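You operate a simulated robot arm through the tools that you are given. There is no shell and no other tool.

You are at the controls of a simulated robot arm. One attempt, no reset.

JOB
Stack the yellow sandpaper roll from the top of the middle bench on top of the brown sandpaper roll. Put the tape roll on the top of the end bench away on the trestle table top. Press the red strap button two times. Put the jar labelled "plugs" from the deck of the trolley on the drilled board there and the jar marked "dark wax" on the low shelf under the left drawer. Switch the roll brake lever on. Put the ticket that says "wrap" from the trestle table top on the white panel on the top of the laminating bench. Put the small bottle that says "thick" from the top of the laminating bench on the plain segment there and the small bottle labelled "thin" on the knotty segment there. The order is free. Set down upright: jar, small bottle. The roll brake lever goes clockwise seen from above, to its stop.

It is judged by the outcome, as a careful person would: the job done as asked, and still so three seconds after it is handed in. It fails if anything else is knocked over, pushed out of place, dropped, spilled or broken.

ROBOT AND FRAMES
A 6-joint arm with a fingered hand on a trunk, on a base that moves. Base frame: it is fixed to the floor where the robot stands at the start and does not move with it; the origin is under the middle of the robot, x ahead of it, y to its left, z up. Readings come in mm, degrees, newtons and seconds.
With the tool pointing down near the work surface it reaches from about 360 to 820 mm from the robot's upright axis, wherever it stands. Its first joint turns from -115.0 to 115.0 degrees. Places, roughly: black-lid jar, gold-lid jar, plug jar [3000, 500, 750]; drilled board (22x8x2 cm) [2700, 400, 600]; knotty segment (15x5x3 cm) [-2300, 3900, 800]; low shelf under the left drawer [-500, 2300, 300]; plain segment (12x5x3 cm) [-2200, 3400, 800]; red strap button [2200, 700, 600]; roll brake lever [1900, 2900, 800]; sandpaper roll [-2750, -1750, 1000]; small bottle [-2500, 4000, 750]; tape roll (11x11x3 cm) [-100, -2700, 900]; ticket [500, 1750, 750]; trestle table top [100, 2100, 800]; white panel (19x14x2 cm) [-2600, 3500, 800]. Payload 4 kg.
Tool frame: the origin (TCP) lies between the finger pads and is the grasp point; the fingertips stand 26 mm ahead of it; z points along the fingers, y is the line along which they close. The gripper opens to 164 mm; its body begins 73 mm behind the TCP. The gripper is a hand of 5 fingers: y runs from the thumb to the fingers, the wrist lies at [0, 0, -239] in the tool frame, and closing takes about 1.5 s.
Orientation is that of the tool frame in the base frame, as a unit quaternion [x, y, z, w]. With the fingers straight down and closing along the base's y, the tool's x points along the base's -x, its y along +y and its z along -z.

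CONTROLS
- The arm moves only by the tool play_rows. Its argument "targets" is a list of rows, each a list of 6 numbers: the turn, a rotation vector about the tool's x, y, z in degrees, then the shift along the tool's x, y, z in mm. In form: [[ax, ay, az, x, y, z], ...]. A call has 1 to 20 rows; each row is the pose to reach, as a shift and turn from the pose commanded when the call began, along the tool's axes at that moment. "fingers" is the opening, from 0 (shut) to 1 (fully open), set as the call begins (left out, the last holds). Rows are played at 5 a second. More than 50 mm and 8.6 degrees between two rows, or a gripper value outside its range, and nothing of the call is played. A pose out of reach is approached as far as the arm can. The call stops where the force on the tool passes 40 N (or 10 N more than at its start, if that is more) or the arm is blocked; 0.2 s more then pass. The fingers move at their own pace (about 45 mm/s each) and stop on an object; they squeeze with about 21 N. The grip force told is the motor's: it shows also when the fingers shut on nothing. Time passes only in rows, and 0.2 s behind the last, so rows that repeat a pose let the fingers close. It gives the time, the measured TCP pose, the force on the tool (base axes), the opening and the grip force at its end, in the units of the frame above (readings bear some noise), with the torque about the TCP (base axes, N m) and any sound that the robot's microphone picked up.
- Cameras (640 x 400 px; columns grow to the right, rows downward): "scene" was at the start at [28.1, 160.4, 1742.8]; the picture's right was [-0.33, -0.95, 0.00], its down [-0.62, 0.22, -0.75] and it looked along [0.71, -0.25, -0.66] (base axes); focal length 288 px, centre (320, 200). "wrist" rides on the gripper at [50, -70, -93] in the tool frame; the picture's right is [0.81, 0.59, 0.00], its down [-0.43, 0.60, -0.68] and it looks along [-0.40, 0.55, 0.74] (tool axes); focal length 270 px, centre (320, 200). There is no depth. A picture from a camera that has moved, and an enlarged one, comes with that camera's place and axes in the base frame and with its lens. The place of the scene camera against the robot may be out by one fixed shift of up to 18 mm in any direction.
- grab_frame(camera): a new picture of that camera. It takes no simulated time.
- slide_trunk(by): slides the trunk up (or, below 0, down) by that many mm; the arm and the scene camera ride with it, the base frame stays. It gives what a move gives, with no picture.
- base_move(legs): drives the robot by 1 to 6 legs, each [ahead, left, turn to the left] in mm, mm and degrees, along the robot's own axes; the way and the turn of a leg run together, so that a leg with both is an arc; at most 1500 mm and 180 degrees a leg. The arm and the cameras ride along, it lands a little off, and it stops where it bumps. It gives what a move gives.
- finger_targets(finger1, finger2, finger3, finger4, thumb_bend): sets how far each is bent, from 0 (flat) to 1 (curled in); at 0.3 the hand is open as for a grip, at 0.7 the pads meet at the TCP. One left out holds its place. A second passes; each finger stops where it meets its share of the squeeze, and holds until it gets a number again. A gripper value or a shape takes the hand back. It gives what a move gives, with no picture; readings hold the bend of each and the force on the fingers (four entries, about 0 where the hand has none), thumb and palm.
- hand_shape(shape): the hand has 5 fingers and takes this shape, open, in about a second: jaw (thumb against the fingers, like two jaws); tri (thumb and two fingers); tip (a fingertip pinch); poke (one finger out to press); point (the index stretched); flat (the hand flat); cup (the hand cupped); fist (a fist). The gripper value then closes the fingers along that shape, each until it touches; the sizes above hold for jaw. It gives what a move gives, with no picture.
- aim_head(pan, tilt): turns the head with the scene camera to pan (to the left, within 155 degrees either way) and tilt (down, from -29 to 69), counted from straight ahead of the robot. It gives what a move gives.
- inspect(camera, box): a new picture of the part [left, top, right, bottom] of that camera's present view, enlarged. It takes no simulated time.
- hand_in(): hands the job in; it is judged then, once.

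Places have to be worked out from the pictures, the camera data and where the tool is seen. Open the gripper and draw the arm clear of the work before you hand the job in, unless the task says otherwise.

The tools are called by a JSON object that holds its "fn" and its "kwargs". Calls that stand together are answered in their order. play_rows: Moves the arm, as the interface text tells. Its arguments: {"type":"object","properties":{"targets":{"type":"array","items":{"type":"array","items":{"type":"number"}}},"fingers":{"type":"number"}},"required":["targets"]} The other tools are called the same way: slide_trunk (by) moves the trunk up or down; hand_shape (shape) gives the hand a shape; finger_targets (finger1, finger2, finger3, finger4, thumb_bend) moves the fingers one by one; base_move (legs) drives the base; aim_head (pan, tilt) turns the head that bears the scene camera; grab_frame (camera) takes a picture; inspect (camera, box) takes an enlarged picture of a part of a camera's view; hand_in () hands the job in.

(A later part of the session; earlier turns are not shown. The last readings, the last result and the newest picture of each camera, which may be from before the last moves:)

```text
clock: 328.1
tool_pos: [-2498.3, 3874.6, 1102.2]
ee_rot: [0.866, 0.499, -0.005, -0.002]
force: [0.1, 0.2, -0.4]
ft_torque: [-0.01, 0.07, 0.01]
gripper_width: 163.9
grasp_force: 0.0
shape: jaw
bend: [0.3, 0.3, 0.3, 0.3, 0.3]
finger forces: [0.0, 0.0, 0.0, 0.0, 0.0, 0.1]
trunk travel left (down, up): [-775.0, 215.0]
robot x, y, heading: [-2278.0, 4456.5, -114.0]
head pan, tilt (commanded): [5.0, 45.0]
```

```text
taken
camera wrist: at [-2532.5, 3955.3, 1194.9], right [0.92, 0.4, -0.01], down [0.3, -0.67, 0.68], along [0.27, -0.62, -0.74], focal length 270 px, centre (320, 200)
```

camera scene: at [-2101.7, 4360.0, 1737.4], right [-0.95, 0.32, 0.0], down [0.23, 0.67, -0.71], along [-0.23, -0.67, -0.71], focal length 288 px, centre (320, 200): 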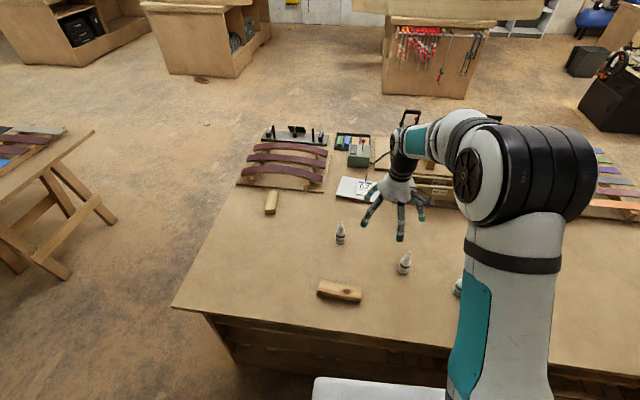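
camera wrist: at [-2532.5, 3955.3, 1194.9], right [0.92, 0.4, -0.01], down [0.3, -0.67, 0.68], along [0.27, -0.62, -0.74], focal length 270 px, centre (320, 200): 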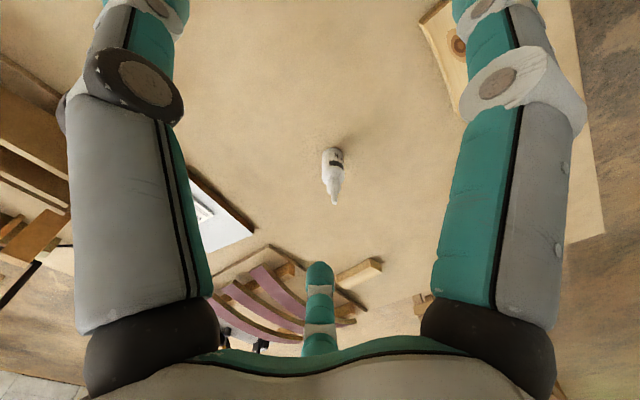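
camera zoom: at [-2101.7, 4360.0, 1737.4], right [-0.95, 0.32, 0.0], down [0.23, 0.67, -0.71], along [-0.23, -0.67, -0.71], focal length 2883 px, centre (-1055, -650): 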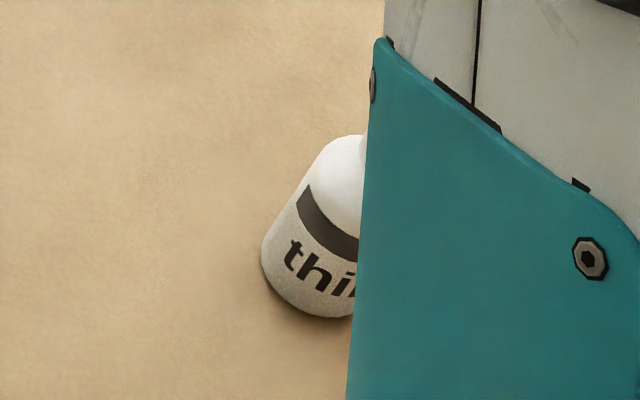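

Labels read: right bottle "thick", middle "medium", left "thin". Thin goes on the knotty segment, thick on the plain one. I move the hand above the "thin" bottle.

{"fn": "play_rows", "kwargs": {"targets": [[0, 0, 0, 9, -42, 14], [0, 0, 0, 18, -84, 28], [0, 0, 0, 27, -126, 42], [0, 0, 0, 37, -168, 56], [0, 0, 0, 46, -210, 70], [0, 0, 0, 55, -252, 85], [0, 0, 0, 64, -291, 100]]}}

{"fn": "grab_frame", "kwargs": {"camera": "wrist"}}

{"fn": "grab_frame", "kwargs": {"camera": "scene"}}

```text
clock: 329.7
tool_pos: [-2720.9, 4078.2, 1002.8]
ee_rot: [0.867, 0.499, -0.004, 0.0]
force: [0.0, -0.3, 0.1]
ft_torque: [0.03, -0.04, 0.0]
gripper_width: 164.0
grasp_force: 0.0
shape: jaw
bend: [0.3, 0.3, 0.3, 0.3, 0.3]
finger forces: [0.0, 0.0, 0.1, 0.0, 0.0, 0.0]
trunk travel left (down, up): [-775.0, 215.0]
robot x, y, heading: [-2282.0, 4457.0, -114.2]
head pan, tilt (commanded): [5.0, 45.0]
```

```text
taken
camera wrist: at [-2754.2, 4157.4, 1095.2], right [0.91, 0.4, -0.01], down [0.3, -0.67, 0.68], along [0.27, -0.62, -0.74], focal length 270 px, centre (320, 200)
```

wrist: 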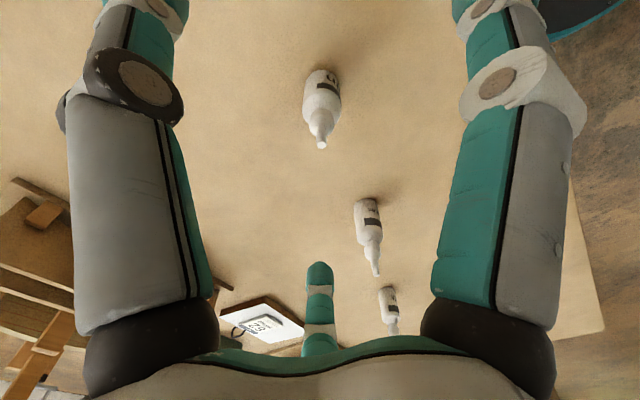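

```text
taken
camera scene: at [-2102.9, 4360.7, 1737.6], right [-0.95, 0.33, 0.0], down [0.23, 0.67, -0.71], along [-0.23, -0.67, -0.71], focal length 288 px, centre (320, 200)
```

scene: 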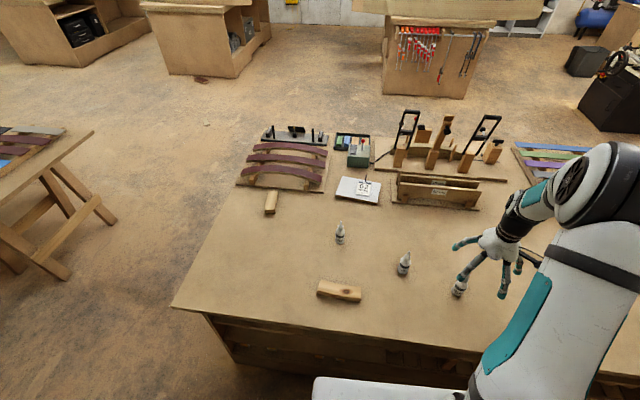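

The "thin" bottle is offset about (−8, +15) mm in the tool frame. I align and descend to z≈935 to re-measure.

{"fn": "play_rows", "kwargs": {"targets": [[0, 0, 0, -8, 15, 0], [0, 0, 0, -8, 15, 35], [0, 0, 0, -8, 15, 68]]}}

{"fn": "grab_frame", "kwargs": {"camera": "wrist"}}

```text
clock: 330.5
tool_pos: [-2709.5, 4061.1, 935.9]
ee_rot: [0.867, 0.499, -0.004, -0.001]
force: [1.0, -0.4, 0.3]
ft_torque: [-0.02, 0.04, 0.01]
gripper_width: 164.2
grasp_force: 0.0
shape: jaw
bend: [0.3, 0.3, 0.3, 0.3, 0.3]
finger forces: [0.1, 0.0, 0.0, 0.0, 0.1, 0.1]
trunk travel left (down, up): [-775.0, 215.0]
robot x, y, heading: [-2275.3, 4455.2, -113.7]
head pan, tilt (commanded): [5.0, 45.0]
```

```text
taken
camera wrist: at [-2743.0, 4142.0, 1028.9], right [0.92, 0.4, -0.01], down [0.3, -0.67, 0.68], along [0.27, -0.62, -0.74], focal length 270 px, centre (320, 200)
```

wrist: 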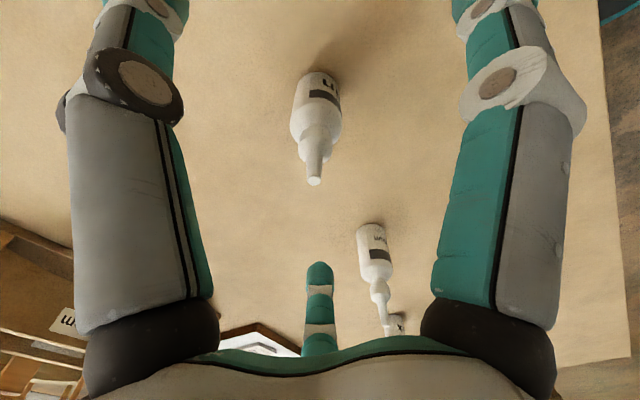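

Centred. The nozzle is tall (~130 mm), so I grip with TCP at ≈865, leaving palm clearance.

{"fn": "play_rows", "kwargs": {"targets": [[0, 0, 0, -2, -1, 25], [0, 0, 0, -2, -1, 50], [0, 0, 0, -2, -1, 71]]}}

{"fn": "play_rows", "kwargs": {"targets": [[0, 0, 0, 0, 0, 0], [0, 0, 0, 0, 0, 0], [0, 0, 0, 0, 0, 0], [0, 0, 0, 0, 0, 0], [0, 0, 0, 0, 0, 0], [0, 0, 0, 0, 0, 0], [0, 0, 0, 0, 0, 0], [0, 0, 0, 0, 0, 0], [0, 0, 0, 0, 0, 0], [0, 0, 0, 0, 0, 0], [0, 0, 0, 0, 0, 0], [0, 0, 0, 0, 0, 0]], "fingers": 0}}

{"fn": "grab_frame", "kwargs": {"camera": "wrist"}}

{"fn": "inspect", "kwargs": {"camera": "scene", "box": [400, 200, 560, 330]}}

```text
clock: 331.3
tool_pos: [-2714.8, 4059.7, 863.0]
ee_rot: [0.867, 0.498, -0.003, -0.001]
force: [0.2, 0.1, 0.4]
ft_torque: [0.03, 0.03, -0.05]
gripper_width: 164.1
grasp_force: 0.1
shape: jaw
bend: [0.3, 0.3, 0.3, 0.3, 0.3]
finger forces: [0.1, 0.0, 0.0, 0.1, 0.0, 0.0]
trunk travel left (down, up): [-775.0, 215.0]
robot x, y, heading: [-2276.1, 4457.3, -113.9]
head pan, tilt (commanded): [5.0, 45.0]
```

```text
clock: 333.9
tool_pos: [-2712.5, 4059.7, 863.5]
ee_rot: [0.867, 0.499, -0.003, 0.0]
force: [-0.5, -0.5, 0.2]
ft_torque: [-0.01, 0.01, 0.05]
gripper_width: 29.8
grasp_force: 21.3
shape: jaw
bend: [0.55, 0.78, 0.55, 0.79, 0.7]
finger forces: [18.4, 18.7, 18.5, 18.4, 18.7, 0.0]
trunk travel left (down, up): [-775.0, 215.0]
robot x, y, heading: [-2276.1, 4457.7, -113.9]
head pan, tilt (commanded): [5.0, 45.0]
```

```text
taken
camera wrist: at [-2746.3, 4141.2, 956.3], right [0.92, 0.4, -0.01], down [0.3, -0.67, 0.68], along [0.27, -0.62, -0.74], focal length 270 px, centre (320, 200)
```

wrist: 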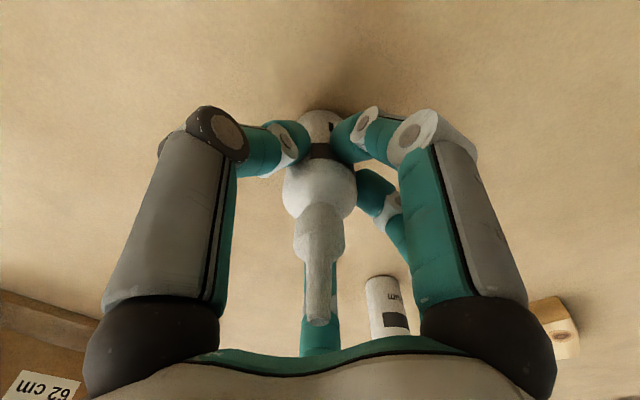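

```text
3.08 times, centred on (480, 265) of scene
camera zoom: at [-2102.0, 4360.0, 1737.4], right [-0.95, 0.33, 0.0], down [0.23, 0.67, -0.71], along [-0.23, -0.67, -0.71], focal length 887 px, centre (-172, 0)
```

zoom: 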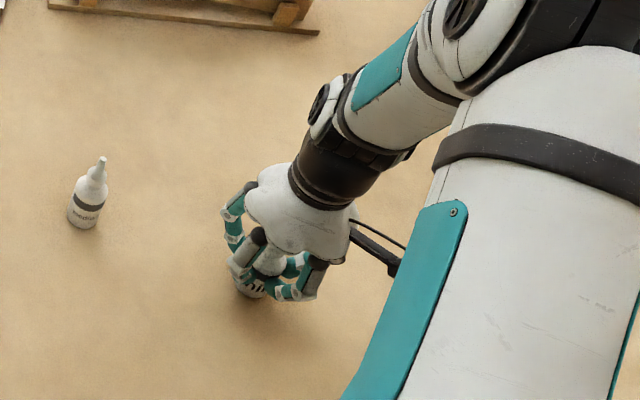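

"Thin" is gripped by all five fingers. I lift it clear and carry it over toward the knotty segment.

{"fn": "play_rows", "kwargs": {"targets": [[0, 0, 0, 0, 0, -15], [0, 0, 0, 0, 0, -50], [0, 0, 0, 0, 0, -90], [0, 0, 0, 0, 0, -130], [0, 0, 0, 0, 0, -170]]}}

{"fn": "play_rows", "kwargs": {"targets": [[0, 0, 0, 9, 45, 0], [0, 0, 0, 18, 90, 0], [0, 0, 0, 28, 135, 0], [0, 0, 0, 37, 180, 0], [0, 0, 0, 46, 225, 0], [0, 0, 0, 55, 270, 0], [0, 0, 0, 65, 315, 0], [0, 0, 0, 74, 360, 0]]}}

{"fn": "grab_frame", "kwargs": {"camera": "wrist"}}

{"fn": "grab_frame", "kwargs": {"camera": "scene"}}

```text
clock: 335.1
tool_pos: [-2709.8, 4061.9, 1034.0]
ee_rot: [0.867, 0.499, -0.004, -0.001]
force: [0.8, -0.4, -0.1]
ft_torque: [-0.01, 0.0, 0.0]
gripper_width: 29.9
grasp_force: 21.5
shape: jaw
bend: [0.79, 0.78, 0.55, 0.79, 0.7]
finger forces: [18.5, 18.7, 18.6, 18.4, 18.8, 0.0]
trunk travel left (down, up): [-775.0, 215.0]
robot x, y, heading: [-2278.0, 4453.1, -113.9]
head pan, tilt (commanded): [5.0, 45.0]
```

```text
clock: 336.9
tool_pos: [-2360.3, 3943.8, 1032.6]
ee_rot: [0.867, 0.498, -0.004, -0.001]
force: [-0.1, -0.3, -0.2]
ft_torque: [0.01, 0.0, 0.02]
gripper_width: 29.8
grasp_force: 21.0
shape: jaw
bend: [0.79, 0.78, 0.55, 0.79, 0.7]
finger forces: [18.5, 18.6, 18.6, 18.4, 18.7, 0.0]
trunk travel left (down, up): [-775.0, 215.0]
robot x, y, heading: [-2278.1, 4455.1, -113.6]
head pan, tilt (commanded): [5.0, 45.0]
```

```text
taken
camera wrist: at [-2393.4, 4024.1, 1125.8], right [0.92, 0.4, -0.01], down [0.3, -0.67, 0.68], along [0.27, -0.62, -0.74], focal length 270 px, centre (320, 200)
```

wrist: 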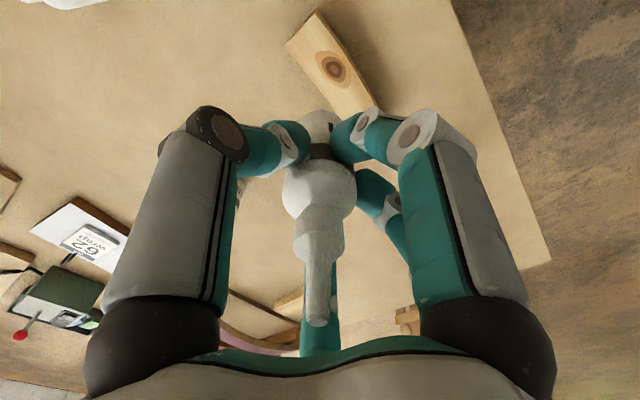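

```text
taken
camera scene: at [-2100.6, 4359.6, 1737.2], right [-0.95, 0.33, 0.0], down [0.23, 0.67, -0.71], along [-0.23, -0.67, -0.71], focal length 288 px, centre (320, 200)
```

scene: 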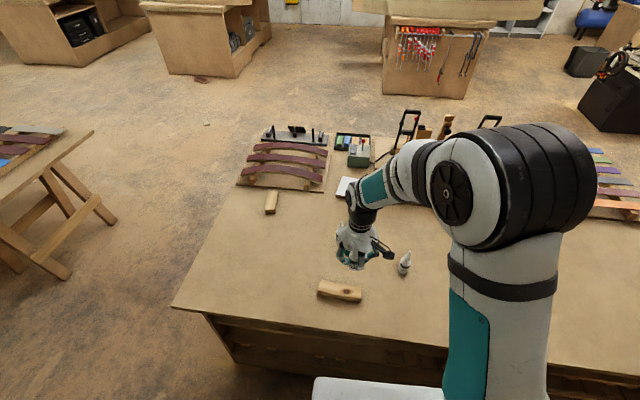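

I zoom the head camera on the knotty segment to determine its exact pose and top shape.

{"fn": "inspect", "kwargs": {"camera": "scene", "box": [305, 265, 375, 315]}}

{"fn": "inspect", "kwargs": {"camera": "wrist", "box": [260, 0, 460, 160]}}

```text
8.00 times, centred on (340, 290) of scene
camera zoom: at [-2100.6, 4359.6, 1737.2], right [-0.95, 0.33, 0.0], down [0.23, 0.67, -0.71], along [-0.23, -0.67, -0.71], focal length 2306 px, centre (160, -520)
```

zoom: 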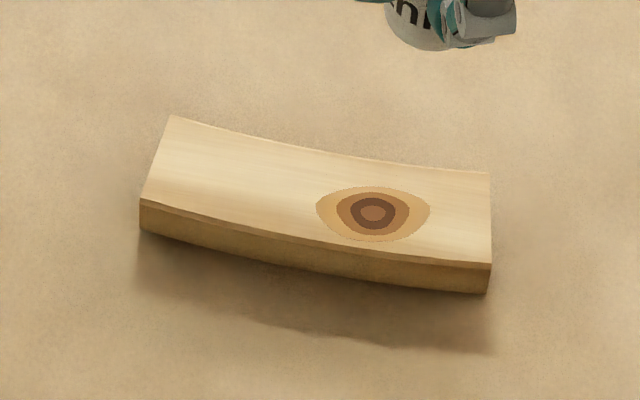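

```text
2.50 times, centred on (360, 80) of wrist
camera zoom: at [-2393.4, 4024.1, 1125.8], right [0.92, 0.4, -0.01], down [0.3, -0.67, 0.68], along [0.27, -0.62, -0.74], focal length 676 px, centre (220, 500)
```

zoom: 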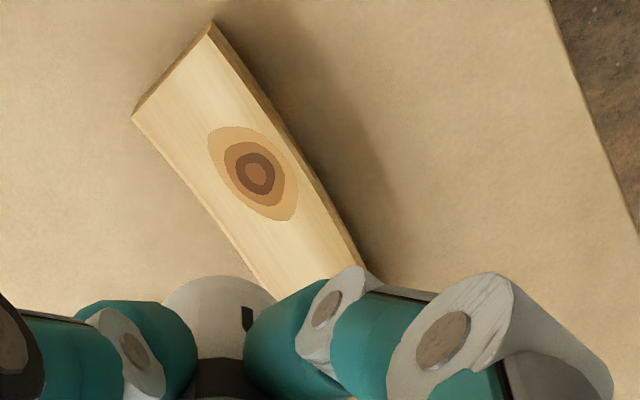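

The segment's top is flat, centre at about (−2328, 3930), top z≈822. I align the bottle over it and lower to about 12 mm above.

{"fn": "play_rows", "kwargs": {"targets": [[0, 0, 0, 4.4, 35, 0], [0, 0, 0, 4.4, 35, 40], [0, 0, 0, 4.4, 35, 80], [0, 0, 0, 4.4, 35, 115], [0, 0, 0, 4.4, 35, 126]]}}

{"fn": "grab_frame", "kwargs": {"camera": "wrist"}}

{"fn": "inspect", "kwargs": {"camera": "scene", "box": [295, 235, 395, 315]}}

```text
clock: 338.1
tool_pos: [-2331.1, 3928.4, 905.0]
ee_rot: [0.867, 0.498, -0.002, -0.001]
force: [-0.6, 0.0, 0.0]
ft_torque: [0.01, 0.05, 0.0]
gripper_width: 29.8
grasp_force: 21.2
shape: jaw
bend: [0.79, 0.78, 0.55, 0.79, 0.7]
finger forces: [18.3, 18.6, 18.6, 18.3, 18.5, 0.1]
trunk travel left (down, up): [-775.0, 215.0]
robot x, y, heading: [-2275.1, 4451.9, -114.0]
head pan, tilt (commanded): [5.0, 45.0]
```

```text
taken
camera wrist: at [-2364.0, 4009.5, 998.8], right [0.92, 0.4, -0.01], down [0.3, -0.67, 0.68], along [0.27, -0.62, -0.74], focal length 270 px, centre (320, 200)
```

wrist: 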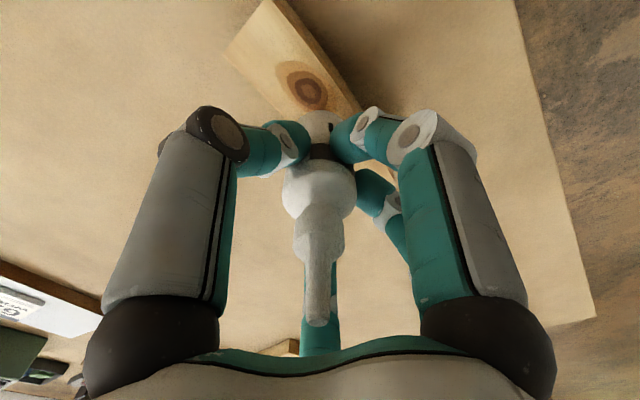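

```text
5.00 times, centred on (345, 275) of scene
camera zoom: at [-2101.6, 4360.0, 1737.4], right [-0.95, 0.33, 0.0], down [0.23, 0.67, -0.71], along [-0.23, -0.67, -0.71], focal length 1441 px, centre (195, -175)
```

zoom: 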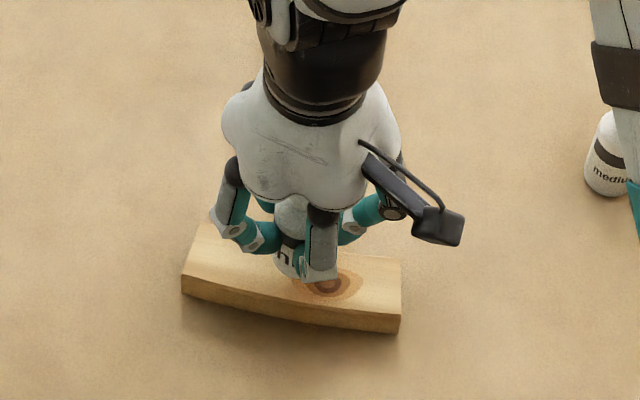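

Bottle and segment are centred within 1–5 mm by both cameras. I nudge 2 mm away from me and lower to contact.

{"fn": "play_rows", "kwargs": {"targets": [[0, 0, 0, -2, 0, 4], [0, 0, 0, -2, 0, 8]]}}

{"fn": "play_rows", "kwargs": {"targets": [[0, 0, 0, 0, 0, 1], [0, 0, 0, 0, 0, 2.5]]}}

{"fn": "play_rows", "kwargs": {"targets": [[0, 0, 0, 0, 0, 1], [0, 0, 0, 0, 0, 2]]}}

{"fn": "play_rows", "kwargs": {"targets": [[0, 0, 0, 0, 0, 1], [0, 0, 0, 0, 0, 2]]}}

```text
clock: 338.7
tool_pos: [-2331.7, 3927.9, 897.7]
ee_rot: [0.867, 0.498, -0.004, -0.001]
force: [0.1, 0.4, -1.6]
ft_torque: [0.02, 0.0, 0.02]
gripper_width: 30.2
grasp_force: 20.5
shape: jaw
bend: [0.79, 0.78, 0.55, 0.79, 0.7]
finger forces: [18.4, 18.6, 18.6, 18.4, 18.6, 0.0]
trunk travel left (down, up): [-775.0, 215.0]
robot x, y, heading: [-2279.3, 4453.5, -114.0]
head pan, tilt (commanded): [5.0, 45.0]
```

```text
clock: 339.3
tool_pos: [-2331.5, 3928.1, 894.6]
ee_rot: [0.867, 0.499, -0.003, 0.0]
force: [0.0, -0.3, 0.0]
ft_torque: [-0.03, -0.02, -0.03]
gripper_width: 29.9
grasp_force: 21.3
shape: jaw
bend: [0.79, 0.78, 0.55, 0.79, 0.7]
finger forces: [18.2, 18.7, 18.6, 18.5, 18.6, 0.0]
trunk travel left (down, up): [-775.0, 215.0]
robot x, y, heading: [-2278.4, 4455.1, -114.0]
head pan, tilt (commanded): [5.0, 45.0]
```

```text
clock: 339.9
tool_pos: [-2333.6, 3926.4, 891.9]
ee_rot: [0.867, 0.499, -0.003, -0.001]
force: [-0.4, 0.1, -0.9]
ft_torque: [0.02, 0.04, 0.0]
gripper_width: 30.0
grasp_force: 21.0
shape: jaw
bend: [0.79, 0.78, 0.55, 0.79, 0.7]
finger forces: [18.3, 18.6, 18.6, 18.4, 18.5, 0.1]
trunk travel left (down, up): [-775.0, 215.0]
robot x, y, heading: [-2279.0, 4454.8, -114.1]
head pan, tilt (commanded): [5.0, 45.0]
```

```text
clock: 340.5
tool_pos: [-2333.2, 3928.3, 891.0]
ee_rot: [0.867, 0.499, -0.004, -0.001]
force: [0.4, -0.2, -0.8]
ft_torque: [0.02, -0.02, -0.03]
gripper_width: 29.9
grasp_force: 21.4
shape: jaw
bend: [0.79, 0.78, 0.55, 0.79, 0.7]
finger forces: [18.2, 18.6, 18.6, 18.4, 18.6, 0.0]
trunk travel left (down, up): [-775.0, 215.0]
robot x, y, heading: [-2280.1, 4454.6, -113.9]
head pan, tilt (commanded): [5.0, 45.0]
```

Not yet in contact; continuing down in 1.5 mm steps.

{"fn": "play_rows", "kwargs": {"targets": [[0, 0, 0, 0, 0, 1], [0, 0, 0, 0, 0, 2]]}}

{"fn": "play_rows", "kwargs": {"targets": [[0, 0, 0, 0, 0, 1], [0, 0, 0, 0, 0, 2]]}}

{"fn": "inspect", "kwargs": {"camera": "scene", "box": [310, 255, 380, 315]}}

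```text
clock: 341.1
tool_pos: [-2332.4, 3927.7, 889.1]
ee_rot: [0.867, 0.499, -0.004, 0.0]
force: [-0.4, -0.5, -0.3]
ft_torque: [0.01, 0.01, 0.02]
gripper_width: 30.0
grasp_force: 20.8
shape: jaw
bend: [0.79, 0.78, 0.55, 0.79, 0.7]
finger forces: [18.2, 18.6, 18.6, 18.5, 18.6, 0.0]
trunk travel left (down, up): [-775.0, 215.0]
robot x, y, heading: [-2277.8, 4457.6, -114.3]
head pan, tilt (commanded): [5.0, 45.0]
```

```text
clock: 341.7
tool_pos: [-2333.4, 3927.7, 887.4]
ee_rot: [0.867, 0.499, -0.004, -0.001]
force: [0.0, 0.9, 9.3]
ft_torque: [0.02, -0.02, 0.02]
gripper_width: 30.2
grasp_force: 20.6
shape: jaw
bend: [0.79, 0.79, 0.55, 0.79, 0.7]
finger forces: [19.4, 19.9, 19.7, 19.2, 19.8, 0.0]
trunk travel left (down, up): [-775.0, 215.0]
robot x, y, heading: [-2275.9, 4455.6, -114.2]
head pan, tilt (commanded): [5.0, 45.0]
```

```text
6.67 times, centred on (345, 285) of scene
camera zoom: at [-2101.6, 4360.9, 1737.6], right [-0.95, 0.33, 0.0], down [0.23, 0.67, -0.71], along [-0.23, -0.67, -0.71], focal length 1922 px, centre (153, -367)
```

zoom: 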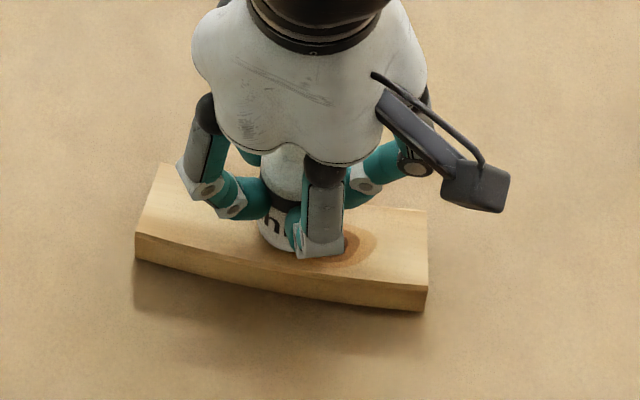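

The bottle stands on the segment (+9 N). I ease up 1 mm and open the hand.

{"fn": "play_rows", "kwargs": {"targets": [[0, 0, 0, 0, 0, -1], [0, 0, 0, 0, 0, -1], [0, 0, 0, 0, 0, -1], [0, 0, 0, 0, 0, -1], [0, 0, 0, 0, 0, -1], [0, 0, 0, 0, 0, -1], [0, 0, 0, 0, 0, -1], [0, 0, 0, 0, 0, -1], [0, 0, 0, 0, 0, -1], [0, 0, 0, 0, 0, -1]], "fingers": 1}}

{"fn": "grab_frame", "kwargs": {"camera": "wrist"}}

{"fn": "inspect", "kwargs": {"camera": "scene", "box": [310, 255, 380, 315]}}

```text
clock: 343.9
tool_pos: [-2333.2, 3927.2, 888.4]
ee_rot: [0.867, 0.499, -0.003, 0.0]
force: [-0.9, -0.3, 0.6]
ft_torque: [0.01, -0.05, 0.01]
gripper_width: 163.9
grasp_force: 0.1
shape: jaw
bend: [0.3, 0.3, 0.3, 0.3, 0.3]
finger forces: [0.0, 0.0, 0.0, 0.0, 0.0, 0.0]
trunk travel left (down, up): [-775.0, 215.0]
robot x, y, heading: [-2276.6, 4456.2, -114.2]
head pan, tilt (commanded): [5.0, 45.0]
```

```text
taken
camera wrist: at [-2366.5, 4008.5, 980.9], right [0.92, 0.4, -0.01], down [0.3, -0.67, 0.68], along [0.27, -0.62, -0.74], focal length 270 px, centre (320, 200)
```

wrist: 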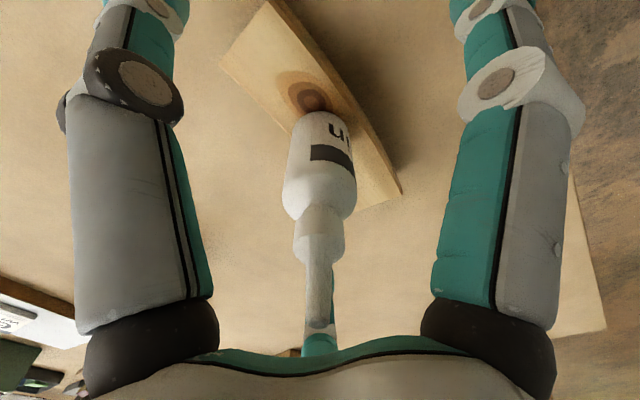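

```text
6.67 times, centred on (345, 285) of scene
camera zoom: at [-2101.7, 4360.0, 1737.4], right [-0.95, 0.33, 0.0], down [0.23, 0.67, -0.71], along [-0.23, -0.67, -0.71], focal length 1922 px, centre (153, -367)
```

zoom: 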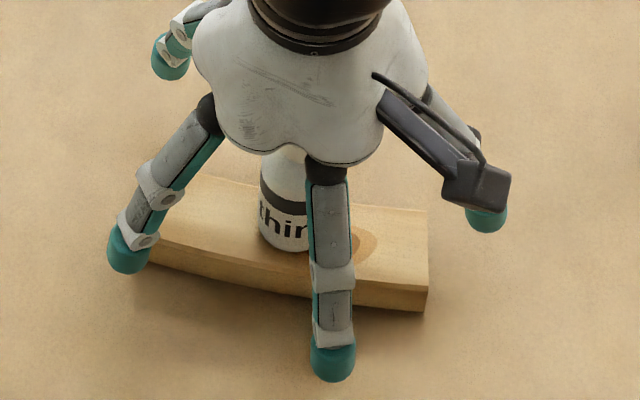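

The bottle "thin" stands upright on the knotty segment. I rise straight up clear of its nozzle.

{"fn": "play_rows", "kwargs": {"targets": [[0, 0, 0, 0, 0, -25], [0, 0, 0, 0, 0, -60], [0, 0, 0, 0, 0, -100], [0, 0, 0, 0, 0, -145], [0, 0, 0, 0, 0, -180]]}}

{"fn": "grab_frame", "kwargs": {"camera": "wrist"}}

{"fn": "inspect", "kwargs": {"camera": "scene", "box": [300, 205, 420, 315]}}

```text
clock: 345.1
tool_pos: [-2332.9, 3928.3, 1069.1]
ee_rot: [0.867, 0.498, -0.003, -0.002]
force: [0.4, 0.5, 0.2]
ft_torque: [-0.01, -0.02, 0.01]
gripper_width: 163.8
grasp_force: 0.0
shape: jaw
bend: [0.3, 0.3, 0.3, 0.3, 0.3]
finger forces: [0.0, 0.0, 0.0, 0.0, 0.0, 0.0]
trunk travel left (down, up): [-775.0, 215.0]
robot x, y, heading: [-2274.6, 4459.2, -113.8]
head pan, tilt (commanded): [5.0, 45.0]
```

```text
taken
camera wrist: at [-2364.8, 4008.8, 1161.5], right [0.92, 0.4, -0.01], down [0.3, -0.67, 0.68], along [0.27, -0.62, -0.74], focal length 270 px, centre (320, 200)
```

wrist: 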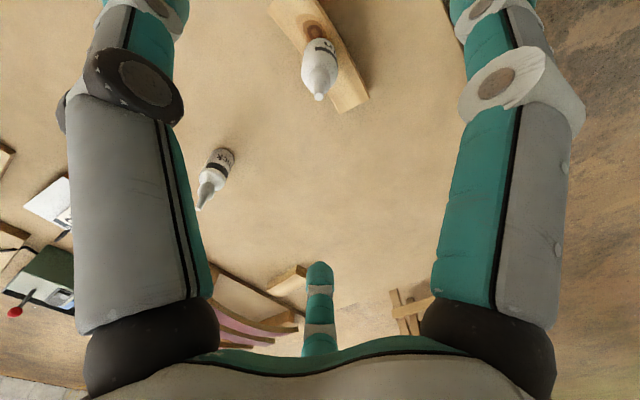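

```text
3.64 times, centred on (360, 260) of scene
camera zoom: at [-2101.7, 4360.8, 1737.4], right [-0.95, 0.33, 0.0], down [0.23, 0.67, -0.71], along [-0.23, -0.67, -0.71], focal length 1048 px, centre (174, -18)
```

zoom: 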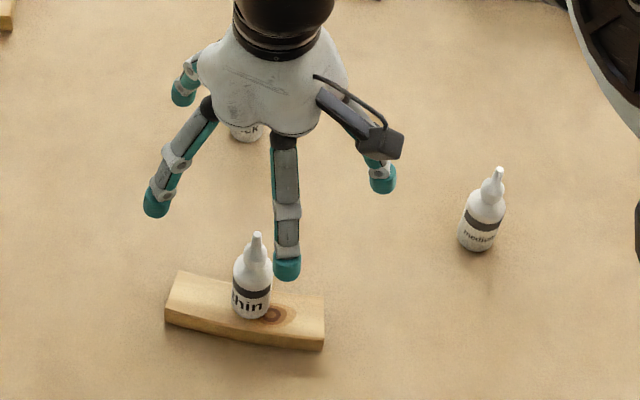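

"Thin" is done. Next, "thick": I move over toward it.

{"fn": "play_rows", "kwargs": {"targets": [[0, 0, 0, -42, 8, 0], [0, 0, 0, -84, 16, 0], [0, 0, 0, -126, 24, 5], [0, 0, 0, -168, 32, 15], [0, 0, 0, -205, 38, 30], [0, 0, 0, -212, 38, 60]]}}

{"fn": "grab_frame", "kwargs": {"camera": "wrist"}}

```text
clock: 346.5
tool_pos: [-2405.8, 3725.6, 1007.6]
ee_rot: [0.867, 0.499, -0.003, -0.001]
force: [0.1, -0.3, 0.1]
ft_torque: [0.01, -0.04, 0.01]
gripper_width: 163.8
grasp_force: 0.1
shape: jaw
bend: [0.3, 0.3, 0.3, 0.3, 0.3]
finger forces: [0.0, 0.0, 0.0, 0.0, 0.0, 0.0]
trunk travel left (down, up): [-775.0, 215.0]
robot x, y, heading: [-2279.8, 4454.1, -114.0]
head pan, tilt (commanded): [5.0, 45.0]
```

```text
taken
camera wrist: at [-2439.2, 3804.7, 1100.9], right [0.92, 0.4, -0.01], down [0.3, -0.67, 0.68], along [0.27, -0.62, -0.74], focal length 270 px, centre (320, 200)
```

wrist: 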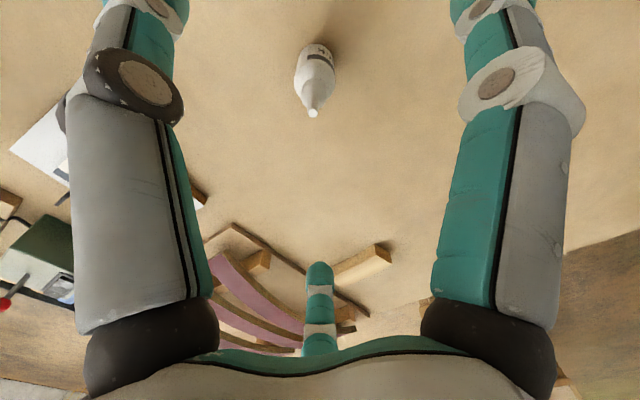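

Offset is small (about 7 mm). I correct and descend, as with the first bottle.

{"fn": "play_rows", "kwargs": {"targets": [[0, 0, 0, -1, -7, 10], [0, 0, 0, -1, -7, 40], [0, 0, 0, -1, -7, 72]]}}

{"fn": "grab_frame", "kwargs": {"camera": "wrist"}}

```text
clock: 347.3
tool_pos: [-2413.5, 3727.9, 935.6]
ee_rot: [0.867, 0.499, -0.004, -0.001]
force: [-1.0, -1.4, -0.2]
ft_torque: [0.0, 0.02, -0.01]
gripper_width: 163.8
grasp_force: 0.1
shape: jaw
bend: [0.3, 0.3, 0.3, 0.3, 0.3]
finger forces: [0.0, 0.0, 0.0, 0.0, 0.0, 0.1]
trunk travel left (down, up): [-775.0, 215.0]
robot x, y, heading: [-2276.0, 4455.0, -114.2]
head pan, tilt (commanded): [5.0, 45.0]
```

```text
taken
camera wrist: at [-2446.9, 3808.8, 1029.9], right [0.92, 0.4, -0.01], down [0.3, -0.67, 0.68], along [0.27, -0.62, -0.74], focal length 270 px, centre (320, 200)
```

wrist: 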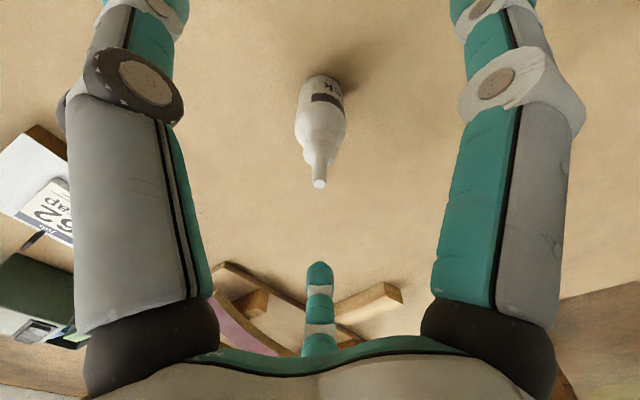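

Well centred. I lower to TCP≈864 and close.

{"fn": "play_rows", "kwargs": {"targets": [[0, 0, 0, 0, 0, 25], [0, 0, 0, 0, 0, 50], [0, 0, 0, 0, 0, 71]]}}

{"fn": "play_rows", "kwargs": {"targets": [[0, 0, 0, 0, 0, 0], [0, 0, 0, 0, 0, 0], [0, 0, 0, 0, 0, 0], [0, 0, 0, 0, 0, 0], [0, 0, 0, 0, 0, 0], [0, 0, 0, 0, 0, 0], [0, 0, 0, 0, 0, 0], [0, 0, 0, 0, 0, 0], [0, 0, 0, 0, 0, 0], [0, 0, 0, 0, 0, 0], [0, 0, 0, 0, 0, 0], [0, 0, 0, 0, 0, 0]], "fingers": 0}}

{"fn": "play_rows", "kwargs": {"targets": [[0, 0, 0, 0, 0, -15], [0, 0, 0, 0, 0, -50], [0, 0, 0, 0, 0, -90], [0, 0, 0, 0, 0, -130], [0, 0, 0, 0, 0, -165]]}}

{"fn": "grab_frame", "kwargs": {"camera": "wrist"}}

```text
clock: 348.1
tool_pos: [-2413.6, 3728.4, 866.4]
ee_rot: [0.867, 0.498, -0.004, -0.001]
force: [-0.1, 0.1, 0.7]
ft_torque: [-0.02, 0.02, -0.02]
gripper_width: 163.6
grasp_force: 0.0
shape: jaw
bend: [0.3, 0.3, 0.3, 0.3, 0.3]
finger forces: [0.1, 0.0, 0.0, 0.0, 0.1, 0.0]
trunk travel left (down, up): [-775.0, 215.0]
robot x, y, heading: [-2279.9, 4459.1, -114.2]
head pan, tilt (commanded): [5.0, 45.0]
```

```text
clock: 350.7
tool_pos: [-2414.5, 3728.4, 864.9]
ee_rot: [0.866, 0.499, -0.004, -0.001]
force: [-0.3, -0.4, -0.4]
ft_torque: [0.02, -0.01, -0.02]
gripper_width: 30.1
grasp_force: 20.8
shape: jaw
bend: [0.55, 0.55, 0.55, 0.78, 0.7]
finger forces: [18.4, 18.6, 18.6, 18.3, 18.6, 0.0]
trunk travel left (down, up): [-775.0, 215.0]
robot x, y, heading: [-2279.9, 4457.4, -114.0]
head pan, tilt (commanded): [5.0, 45.0]
```

```text
clock: 351.9
tool_pos: [-2411.4, 3724.9, 1031.9]
ee_rot: [0.867, 0.498, -0.005, -0.001]
force: [0.7, -0.3, 0.1]
ft_torque: [-0.04, 0.02, 0.02]
gripper_width: 30.0
grasp_force: 21.0
shape: jaw
bend: [0.55, 0.55, 0.55, 0.78, 0.7]
finger forces: [18.5, 18.7, 18.6, 18.2, 18.8, 0.1]
trunk travel left (down, up): [-775.0, 215.0]
robot x, y, heading: [-2279.3, 4455.4, -114.1]
head pan, tilt (commanded): [5.0, 45.0]
```

```text
taken
camera wrist: at [-2444.7, 3807.1, 1125.0], right [0.92, 0.4, -0.01], down [0.3, -0.67, 0.68], along [0.27, -0.62, -0.74], focal length 270 px, centre (320, 200)
```

wrist: 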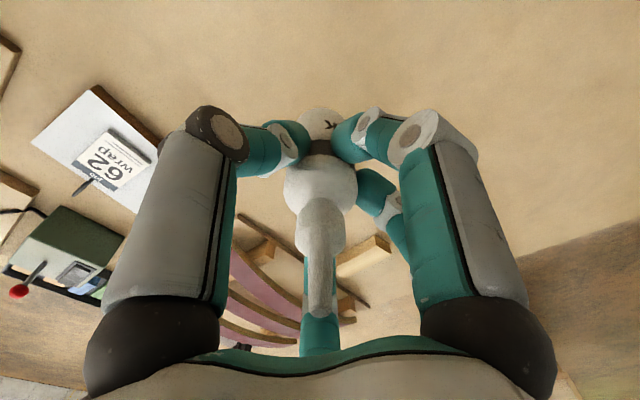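

"Thick" is gripped and lifted. The plain segment is reachable from the bench's right side, so I retract and raise, then drive around to that side.

{"fn": "play_rows", "kwargs": {"targets": [[0, 0, 0, 35, 0, -20], [0, 0, 0, 70, 0, -40], [0, 0, 0, 105, 0, -60], [0, 0, 0, 130, 0, -75]]}}

{"fn": "base_move", "kwargs": {"legs": [[0, 1120, 0], [849, 0, 0], [0, 0, -92]]}}

{"fn": "aim_head", "kwargs": {"pan": -10, "tilt": 50}}

{"fn": "grab_frame", "kwargs": {"camera": "scene"}}

{"fn": "grab_frame", "kwargs": {"camera": "wrist"}}

```text
clock: 352.9
tool_pos: [-2346.0, 3840.8, 1103.9]
ee_rot: [0.866, 0.499, -0.004, -0.001]
force: [0.1, 0.0, 0.3]
ft_torque: [-0.03, -0.02, 0.01]
gripper_width: 30.0
grasp_force: 21.3
shape: jaw
bend: [0.55, 0.55, 0.55, 0.78, 0.7]
finger forces: [18.3, 18.8, 18.7, 18.4, 18.7, 0.0]
trunk travel left (down, up): [-775.0, 215.0]
robot x, y, heading: [-2273.5, 4455.6, -113.9]
head pan, tilt (commanded): [5.0, 45.0]
```

```text
clock: 366.6
tool_pos: [-2246.9, 3358.4, 1104.9]
ee_rot: [0.952, -0.307, -0.001, -0.004]
force: [0.4, -0.8, -1.5]
ft_torque: [0.0, -0.01, 0.0]
gripper_width: 30.0
grasp_force: 21.4
shape: jaw
bend: [0.79, 0.79, 0.79, 0.78, 0.7]
finger forces: [18.0, 18.6, 18.7, 18.5, 18.5, 0.0]
trunk travel left (down, up): [-775.0, 215.0]
robot x, y, heading: [-1643.4, 3232.2, 150.4]
head pan, tilt (commanded): [5.0, 45.0]
```

```text
clock: 367.4
tool_pos: [-2247.0, 3359.8, 1105.6]
ee_rot: [0.952, -0.308, -0.001, -0.003]
force: [-0.3, 0.3, 0.1]
ft_torque: [-0.02, -0.02, -0.02]
gripper_width: 29.9
grasp_force: 21.5
shape: jaw
bend: [0.79, 0.79, 0.79, 0.78, 0.7]
finger forces: [18.0, 18.5, 18.7, 18.4, 18.4, 0.0]
trunk travel left (down, up): [-775.0, 215.0]
robot x, y, heading: [-1640.6, 3232.4, 150.5]
head pan, tilt (commanded): [-10.0, 50.0]
```

```text
taken
camera scene: at [-1732.0, 3092.4, 1730.5], right [0.64, 0.77, 0.0], down [0.59, -0.49, -0.64], along [-0.5, 0.41, -0.77], focal length 288 px, centre (320, 200)
```

scene: 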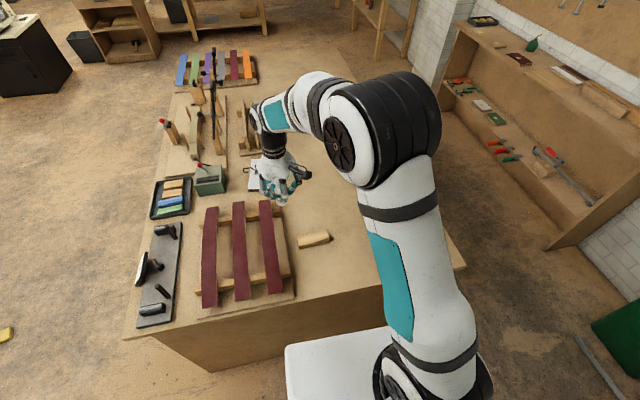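

```text
taken
camera wrist: at [-2164.2, 3387.5, 1198.9], right [0.31, -0.95, -0.01], down [-0.7, -0.23, 0.68], along [-0.64, -0.21, -0.74], focal length 270 px, centre (320, 200)
```

wrist: 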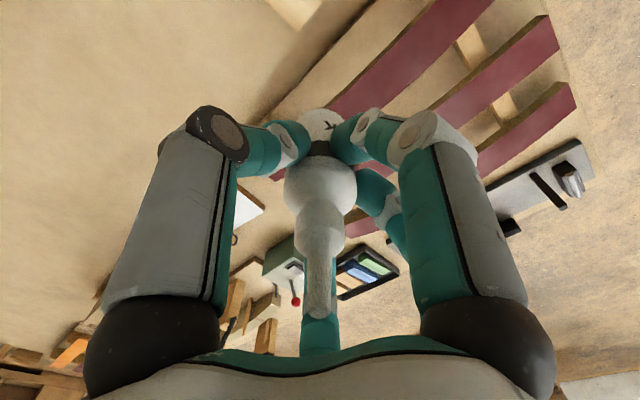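

The plain segment is ahead-left of the hand. I shift a bit toward it and look with the wrist camera, and zoom the head camera on it.

{"fn": "play_rows", "kwargs": {"targets": [[0, 0, 0, 0, -25, 0], [0, 0, 0, 0, -50, 20]]}}

{"fn": "grab_frame", "kwargs": {"camera": "wrist"}}

{"fn": "inspect", "kwargs": {"camera": "scene", "box": [280, 210, 350, 265]}}

```text
clock: 368.0
tool_pos: [-2218.8, 3402.6, 1085.3]
ee_rot: [0.952, -0.307, -0.002, -0.003]
force: [0.3, 0.2, -0.2]
ft_torque: [0.03, -0.02, 0.01]
gripper_width: 29.9
grasp_force: 21.2
shape: jaw
bend: [0.79, 0.79, 0.55, 0.78, 0.7]
finger forces: [18.0, 18.6, 18.6, 18.3, 18.6, 0.1]
trunk travel left (down, up): [-775.0, 215.0]
robot x, y, heading: [-1640.5, 3232.3, 150.3]
head pan, tilt (commanded): [-10.0, 50.0]
```

```text
taken
camera wrist: at [-2136.0, 3430.5, 1177.9], right [0.31, -0.95, -0.01], down [-0.7, -0.23, 0.68], along [-0.64, -0.21, -0.74], focal length 270 px, centre (320, 200)
```

wrist: 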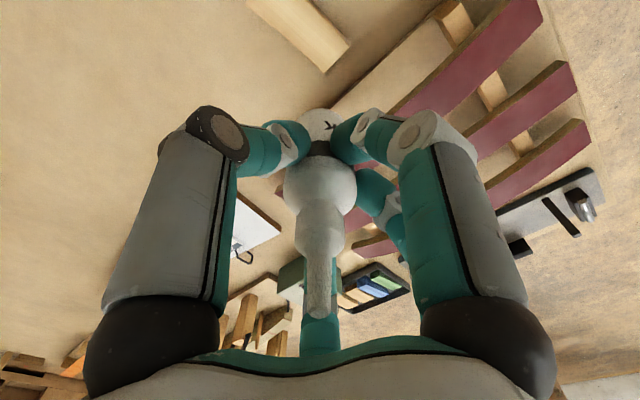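

```text
7.27 times, centred on (315, 238) of scene
camera zoom: at [-1732.3, 3093.1, 1730.5], right [0.64, 0.77, 0.0], down [0.59, -0.49, -0.64], along [-0.5, 0.41, -0.77], focal length 2096 px, centre (356, -73)
```

zoom: 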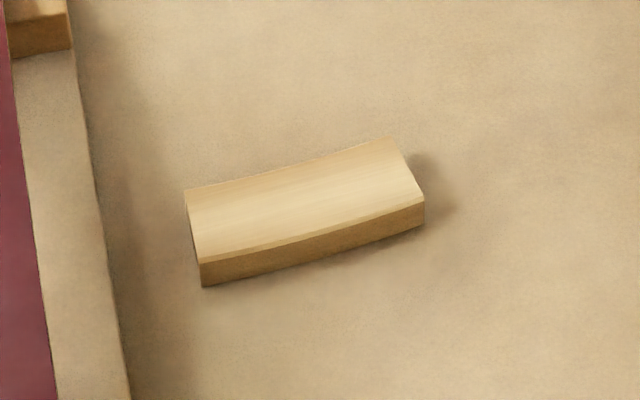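

The plain segment's centre is at about (−2200, 3438). I align the bottle over it and lower to ~15 mm above.

{"fn": "play_rows", "kwargs": {"targets": [[0, 0, 0, -5.4, -40, 0], [0, 0, 0, -5.4, -40, 45], [0, 0, 0, -5.4, -40, 90], [0, 0, 0, -5.4, -40, 135], [0, 0, 0, -5.4, -40, 180]]}}

{"fn": "grab_frame", "kwargs": {"camera": "wrist"}}

{"fn": "inspect", "kwargs": {"camera": "scene", "box": [270, 190, 360, 265]}}

```text
clock: 369.2
tool_pos: [-2201.1, 3440.0, 906.7]
ee_rot: [0.951, -0.308, -0.002, -0.004]
force: [0.1, 0.0, -0.7]
ft_torque: [-0.02, 0.0, 0.01]
gripper_width: 29.6
grasp_force: 21.3
shape: jaw
bend: [0.79, 0.79, 0.79, 0.78, 0.7]
finger forces: [18.1, 18.7, 18.4, 18.5, 18.7, 0.1]
trunk travel left (down, up): [-775.0, 215.0]
robot x, y, heading: [-1639.7, 3234.9, 150.5]
head pan, tilt (commanded): [-10.0, 50.0]
```

```text
taken
camera wrist: at [-2118.2, 3466.9, 1000.5], right [0.31, -0.95, -0.01], down [-0.7, -0.23, 0.68], along [-0.64, -0.21, -0.74], focal length 270 px, centre (320, 200)
```

wrist: 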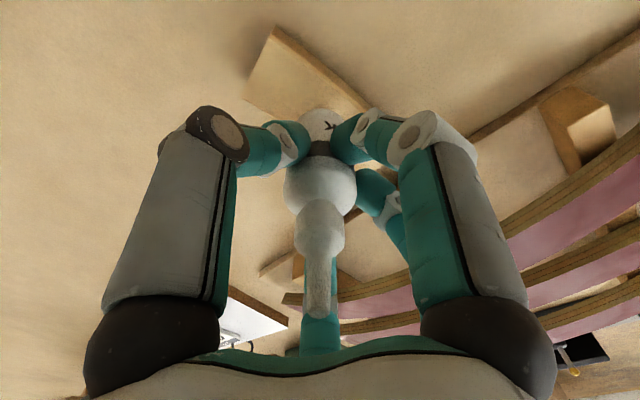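

```text
5.33 times, centred on (315, 228) of scene
camera zoom: at [-1732.8, 3092.9, 1730.5], right [0.64, 0.77, 0.0], down [0.59, -0.49, -0.64], along [-0.49, 0.41, -0.77], focal length 1537 px, centre (347, 53)
```

zoom: 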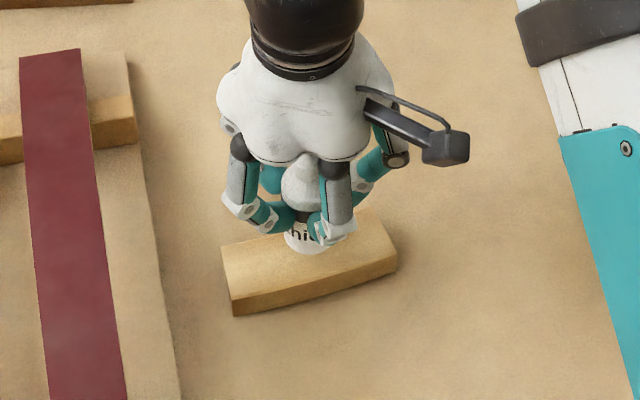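

Both views put the bottle within ~4 mm of the segment's centre. I lower to contact.

{"fn": "play_rows", "kwargs": {"targets": [[0, 0, 0, 1, 2, 6], [0, 0, 0, 1, 2, 12]]}}

{"fn": "play_rows", "kwargs": {"targets": [[0, 0, 0, 0, 0, 1], [0, 0, 0, 0, 0, 2.5]]}}

{"fn": "play_rows", "kwargs": {"targets": [[0, 0, 0, 0, 0, 1], [0, 0, 0, 0, 0, 2]]}}

```text
clock: 369.8
tool_pos: [-2199.1, 3436.9, 894.7]
ee_rot: [0.952, -0.308, -0.001, -0.004]
force: [0.4, -1.1, -0.3]
ft_torque: [0.0, 0.0, -0.01]
gripper_width: 29.9
grasp_force: 20.8
shape: jaw
bend: [0.79, 0.79, 0.79, 0.78, 0.7]
finger forces: [18.0, 18.6, 18.4, 18.5, 18.7, 0.0]
trunk travel left (down, up): [-775.0, 215.0]
robot x, y, heading: [-1641.6, 3231.5, 150.4]
head pan, tilt (commanded): [-10.0, 50.0]
```

```text
clock: 370.4
tool_pos: [-2198.9, 3434.3, 889.9]
ee_rot: [0.952, -0.307, -0.002, -0.003]
force: [-0.4, 0.0, -0.7]
ft_torque: [0.0, 0.0, 0.02]
gripper_width: 30.0
grasp_force: 21.0
shape: jaw
bend: [0.79, 0.79, 0.79, 0.78, 0.7]
finger forces: [17.9, 18.5, 18.6, 18.5, 18.7, 0.0]
trunk travel left (down, up): [-775.0, 215.0]
robot x, y, heading: [-1640.3, 3232.2, 150.4]
head pan, tilt (commanded): [-10.0, 50.0]
```

```text
clock: 371.0
tool_pos: [-2198.5, 3435.2, 890.6]
ee_rot: [0.952, -0.307, -0.003, -0.003]
force: [-0.3, 0.1, 8.6]
ft_torque: [-0.02, 0.01, 0.03]
gripper_width: 29.9
grasp_force: 20.9
shape: jaw
bend: [0.79, 0.79, 0.79, 0.79, 0.7]
finger forces: [18.9, 19.6, 19.3, 19.2, 19.7, 0.0]
trunk travel left (down, up): [-775.0, 215.0]
robot x, y, heading: [-1641.2, 3230.2, 150.3]
head pan, tilt (commanded): [-10.0, 50.0]
```

Contact (+8.6 N). I ease up 1 mm, release, and check.

{"fn": "play_rows", "kwargs": {"targets": [[0, 0, 0, 0, 0, -1], [0, 0, 0, 0, 0, -1], [0, 0, 0, 0, 0, -1], [0, 0, 0, 0, 0, -1], [0, 0, 0, 0, 0, -1], [0, 0, 0, 0, 0, -1], [0, 0, 0, 0, 0, -1], [0, 0, 0, 0, 0, -1], [0, 0, 0, 0, 0, -1], [0, 0, 0, 0, 0, -1]], "fingers": 1}}

{"fn": "play_rows", "kwargs": {"targets": [[0, 0, 0, 0, 0, -25], [0, 0, 0, 0, 0, -60], [0, 0, 0, 0, 0, -100], [0, 0, 0, 0, 0, -145], [0, 0, 0, 0, 0, -190]]}}

{"fn": "inspect", "kwargs": {"camera": "scene", "box": [260, 180, 360, 265]}}

{"fn": "grab_frame", "kwargs": {"camera": "wrist"}}

```text
clock: 373.2
tool_pos: [-2198.3, 3435.3, 891.0]
ee_rot: [0.952, -0.308, -0.002, -0.003]
force: [-0.1, 0.8, 0.0]
ft_torque: [0.0, 0.02, -0.01]
gripper_width: 164.0
grasp_force: 0.0
shape: jaw
bend: [0.3, 0.3, 0.3, 0.3, 0.3]
finger forces: [0.1, 0.0, 0.0, 0.0, 0.0, 0.1]
trunk travel left (down, up): [-775.0, 215.0]
robot x, y, heading: [-1642.9, 3233.1, 150.4]
head pan, tilt (commanded): [-10.0, 50.0]
```

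```text
clock: 374.4
tool_pos: [-2196.1, 3432.8, 1083.1]
ee_rot: [0.951, -0.308, -0.001, -0.004]
force: [0.2, -0.6, 1.1]
ft_torque: [0.01, 0.0, -0.01]
gripper_width: 164.0
grasp_force: 0.0
shape: jaw
bend: [0.3, 0.3, 0.3, 0.3, 0.3]
finger forces: [0.0, 0.0, 0.0, 0.0, 0.1, 0.1]
trunk travel left (down, up): [-775.0, 215.0]
robot x, y, heading: [-1644.6, 3231.5, 150.2]
head pan, tilt (commanded): [-10.0, 50.0]
```

```text
4.71 times, centred on (310, 222) of scene
camera zoom: at [-1730.9, 3092.0, 1730.4], right [0.64, 0.77, 0.0], down [0.59, -0.49, -0.64], along [-0.5, 0.41, -0.77], focal length 1357 px, centre (367, 94)
```

zoom: 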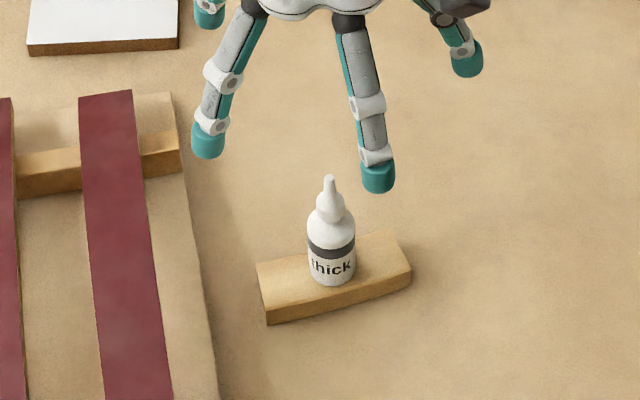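

```text
taken
camera wrist: at [-2114.1, 3460.1, 1175.9], right [0.31, -0.95, -0.01], down [-0.7, -0.23, 0.68], along [-0.64, -0.21, -0.74], focal length 270 px, centre (320, 200)
```

wrist: 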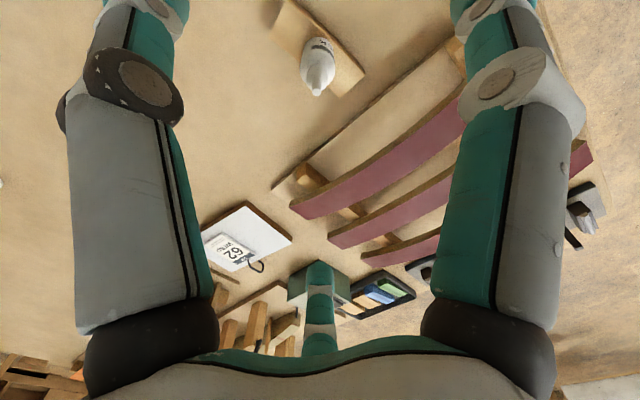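

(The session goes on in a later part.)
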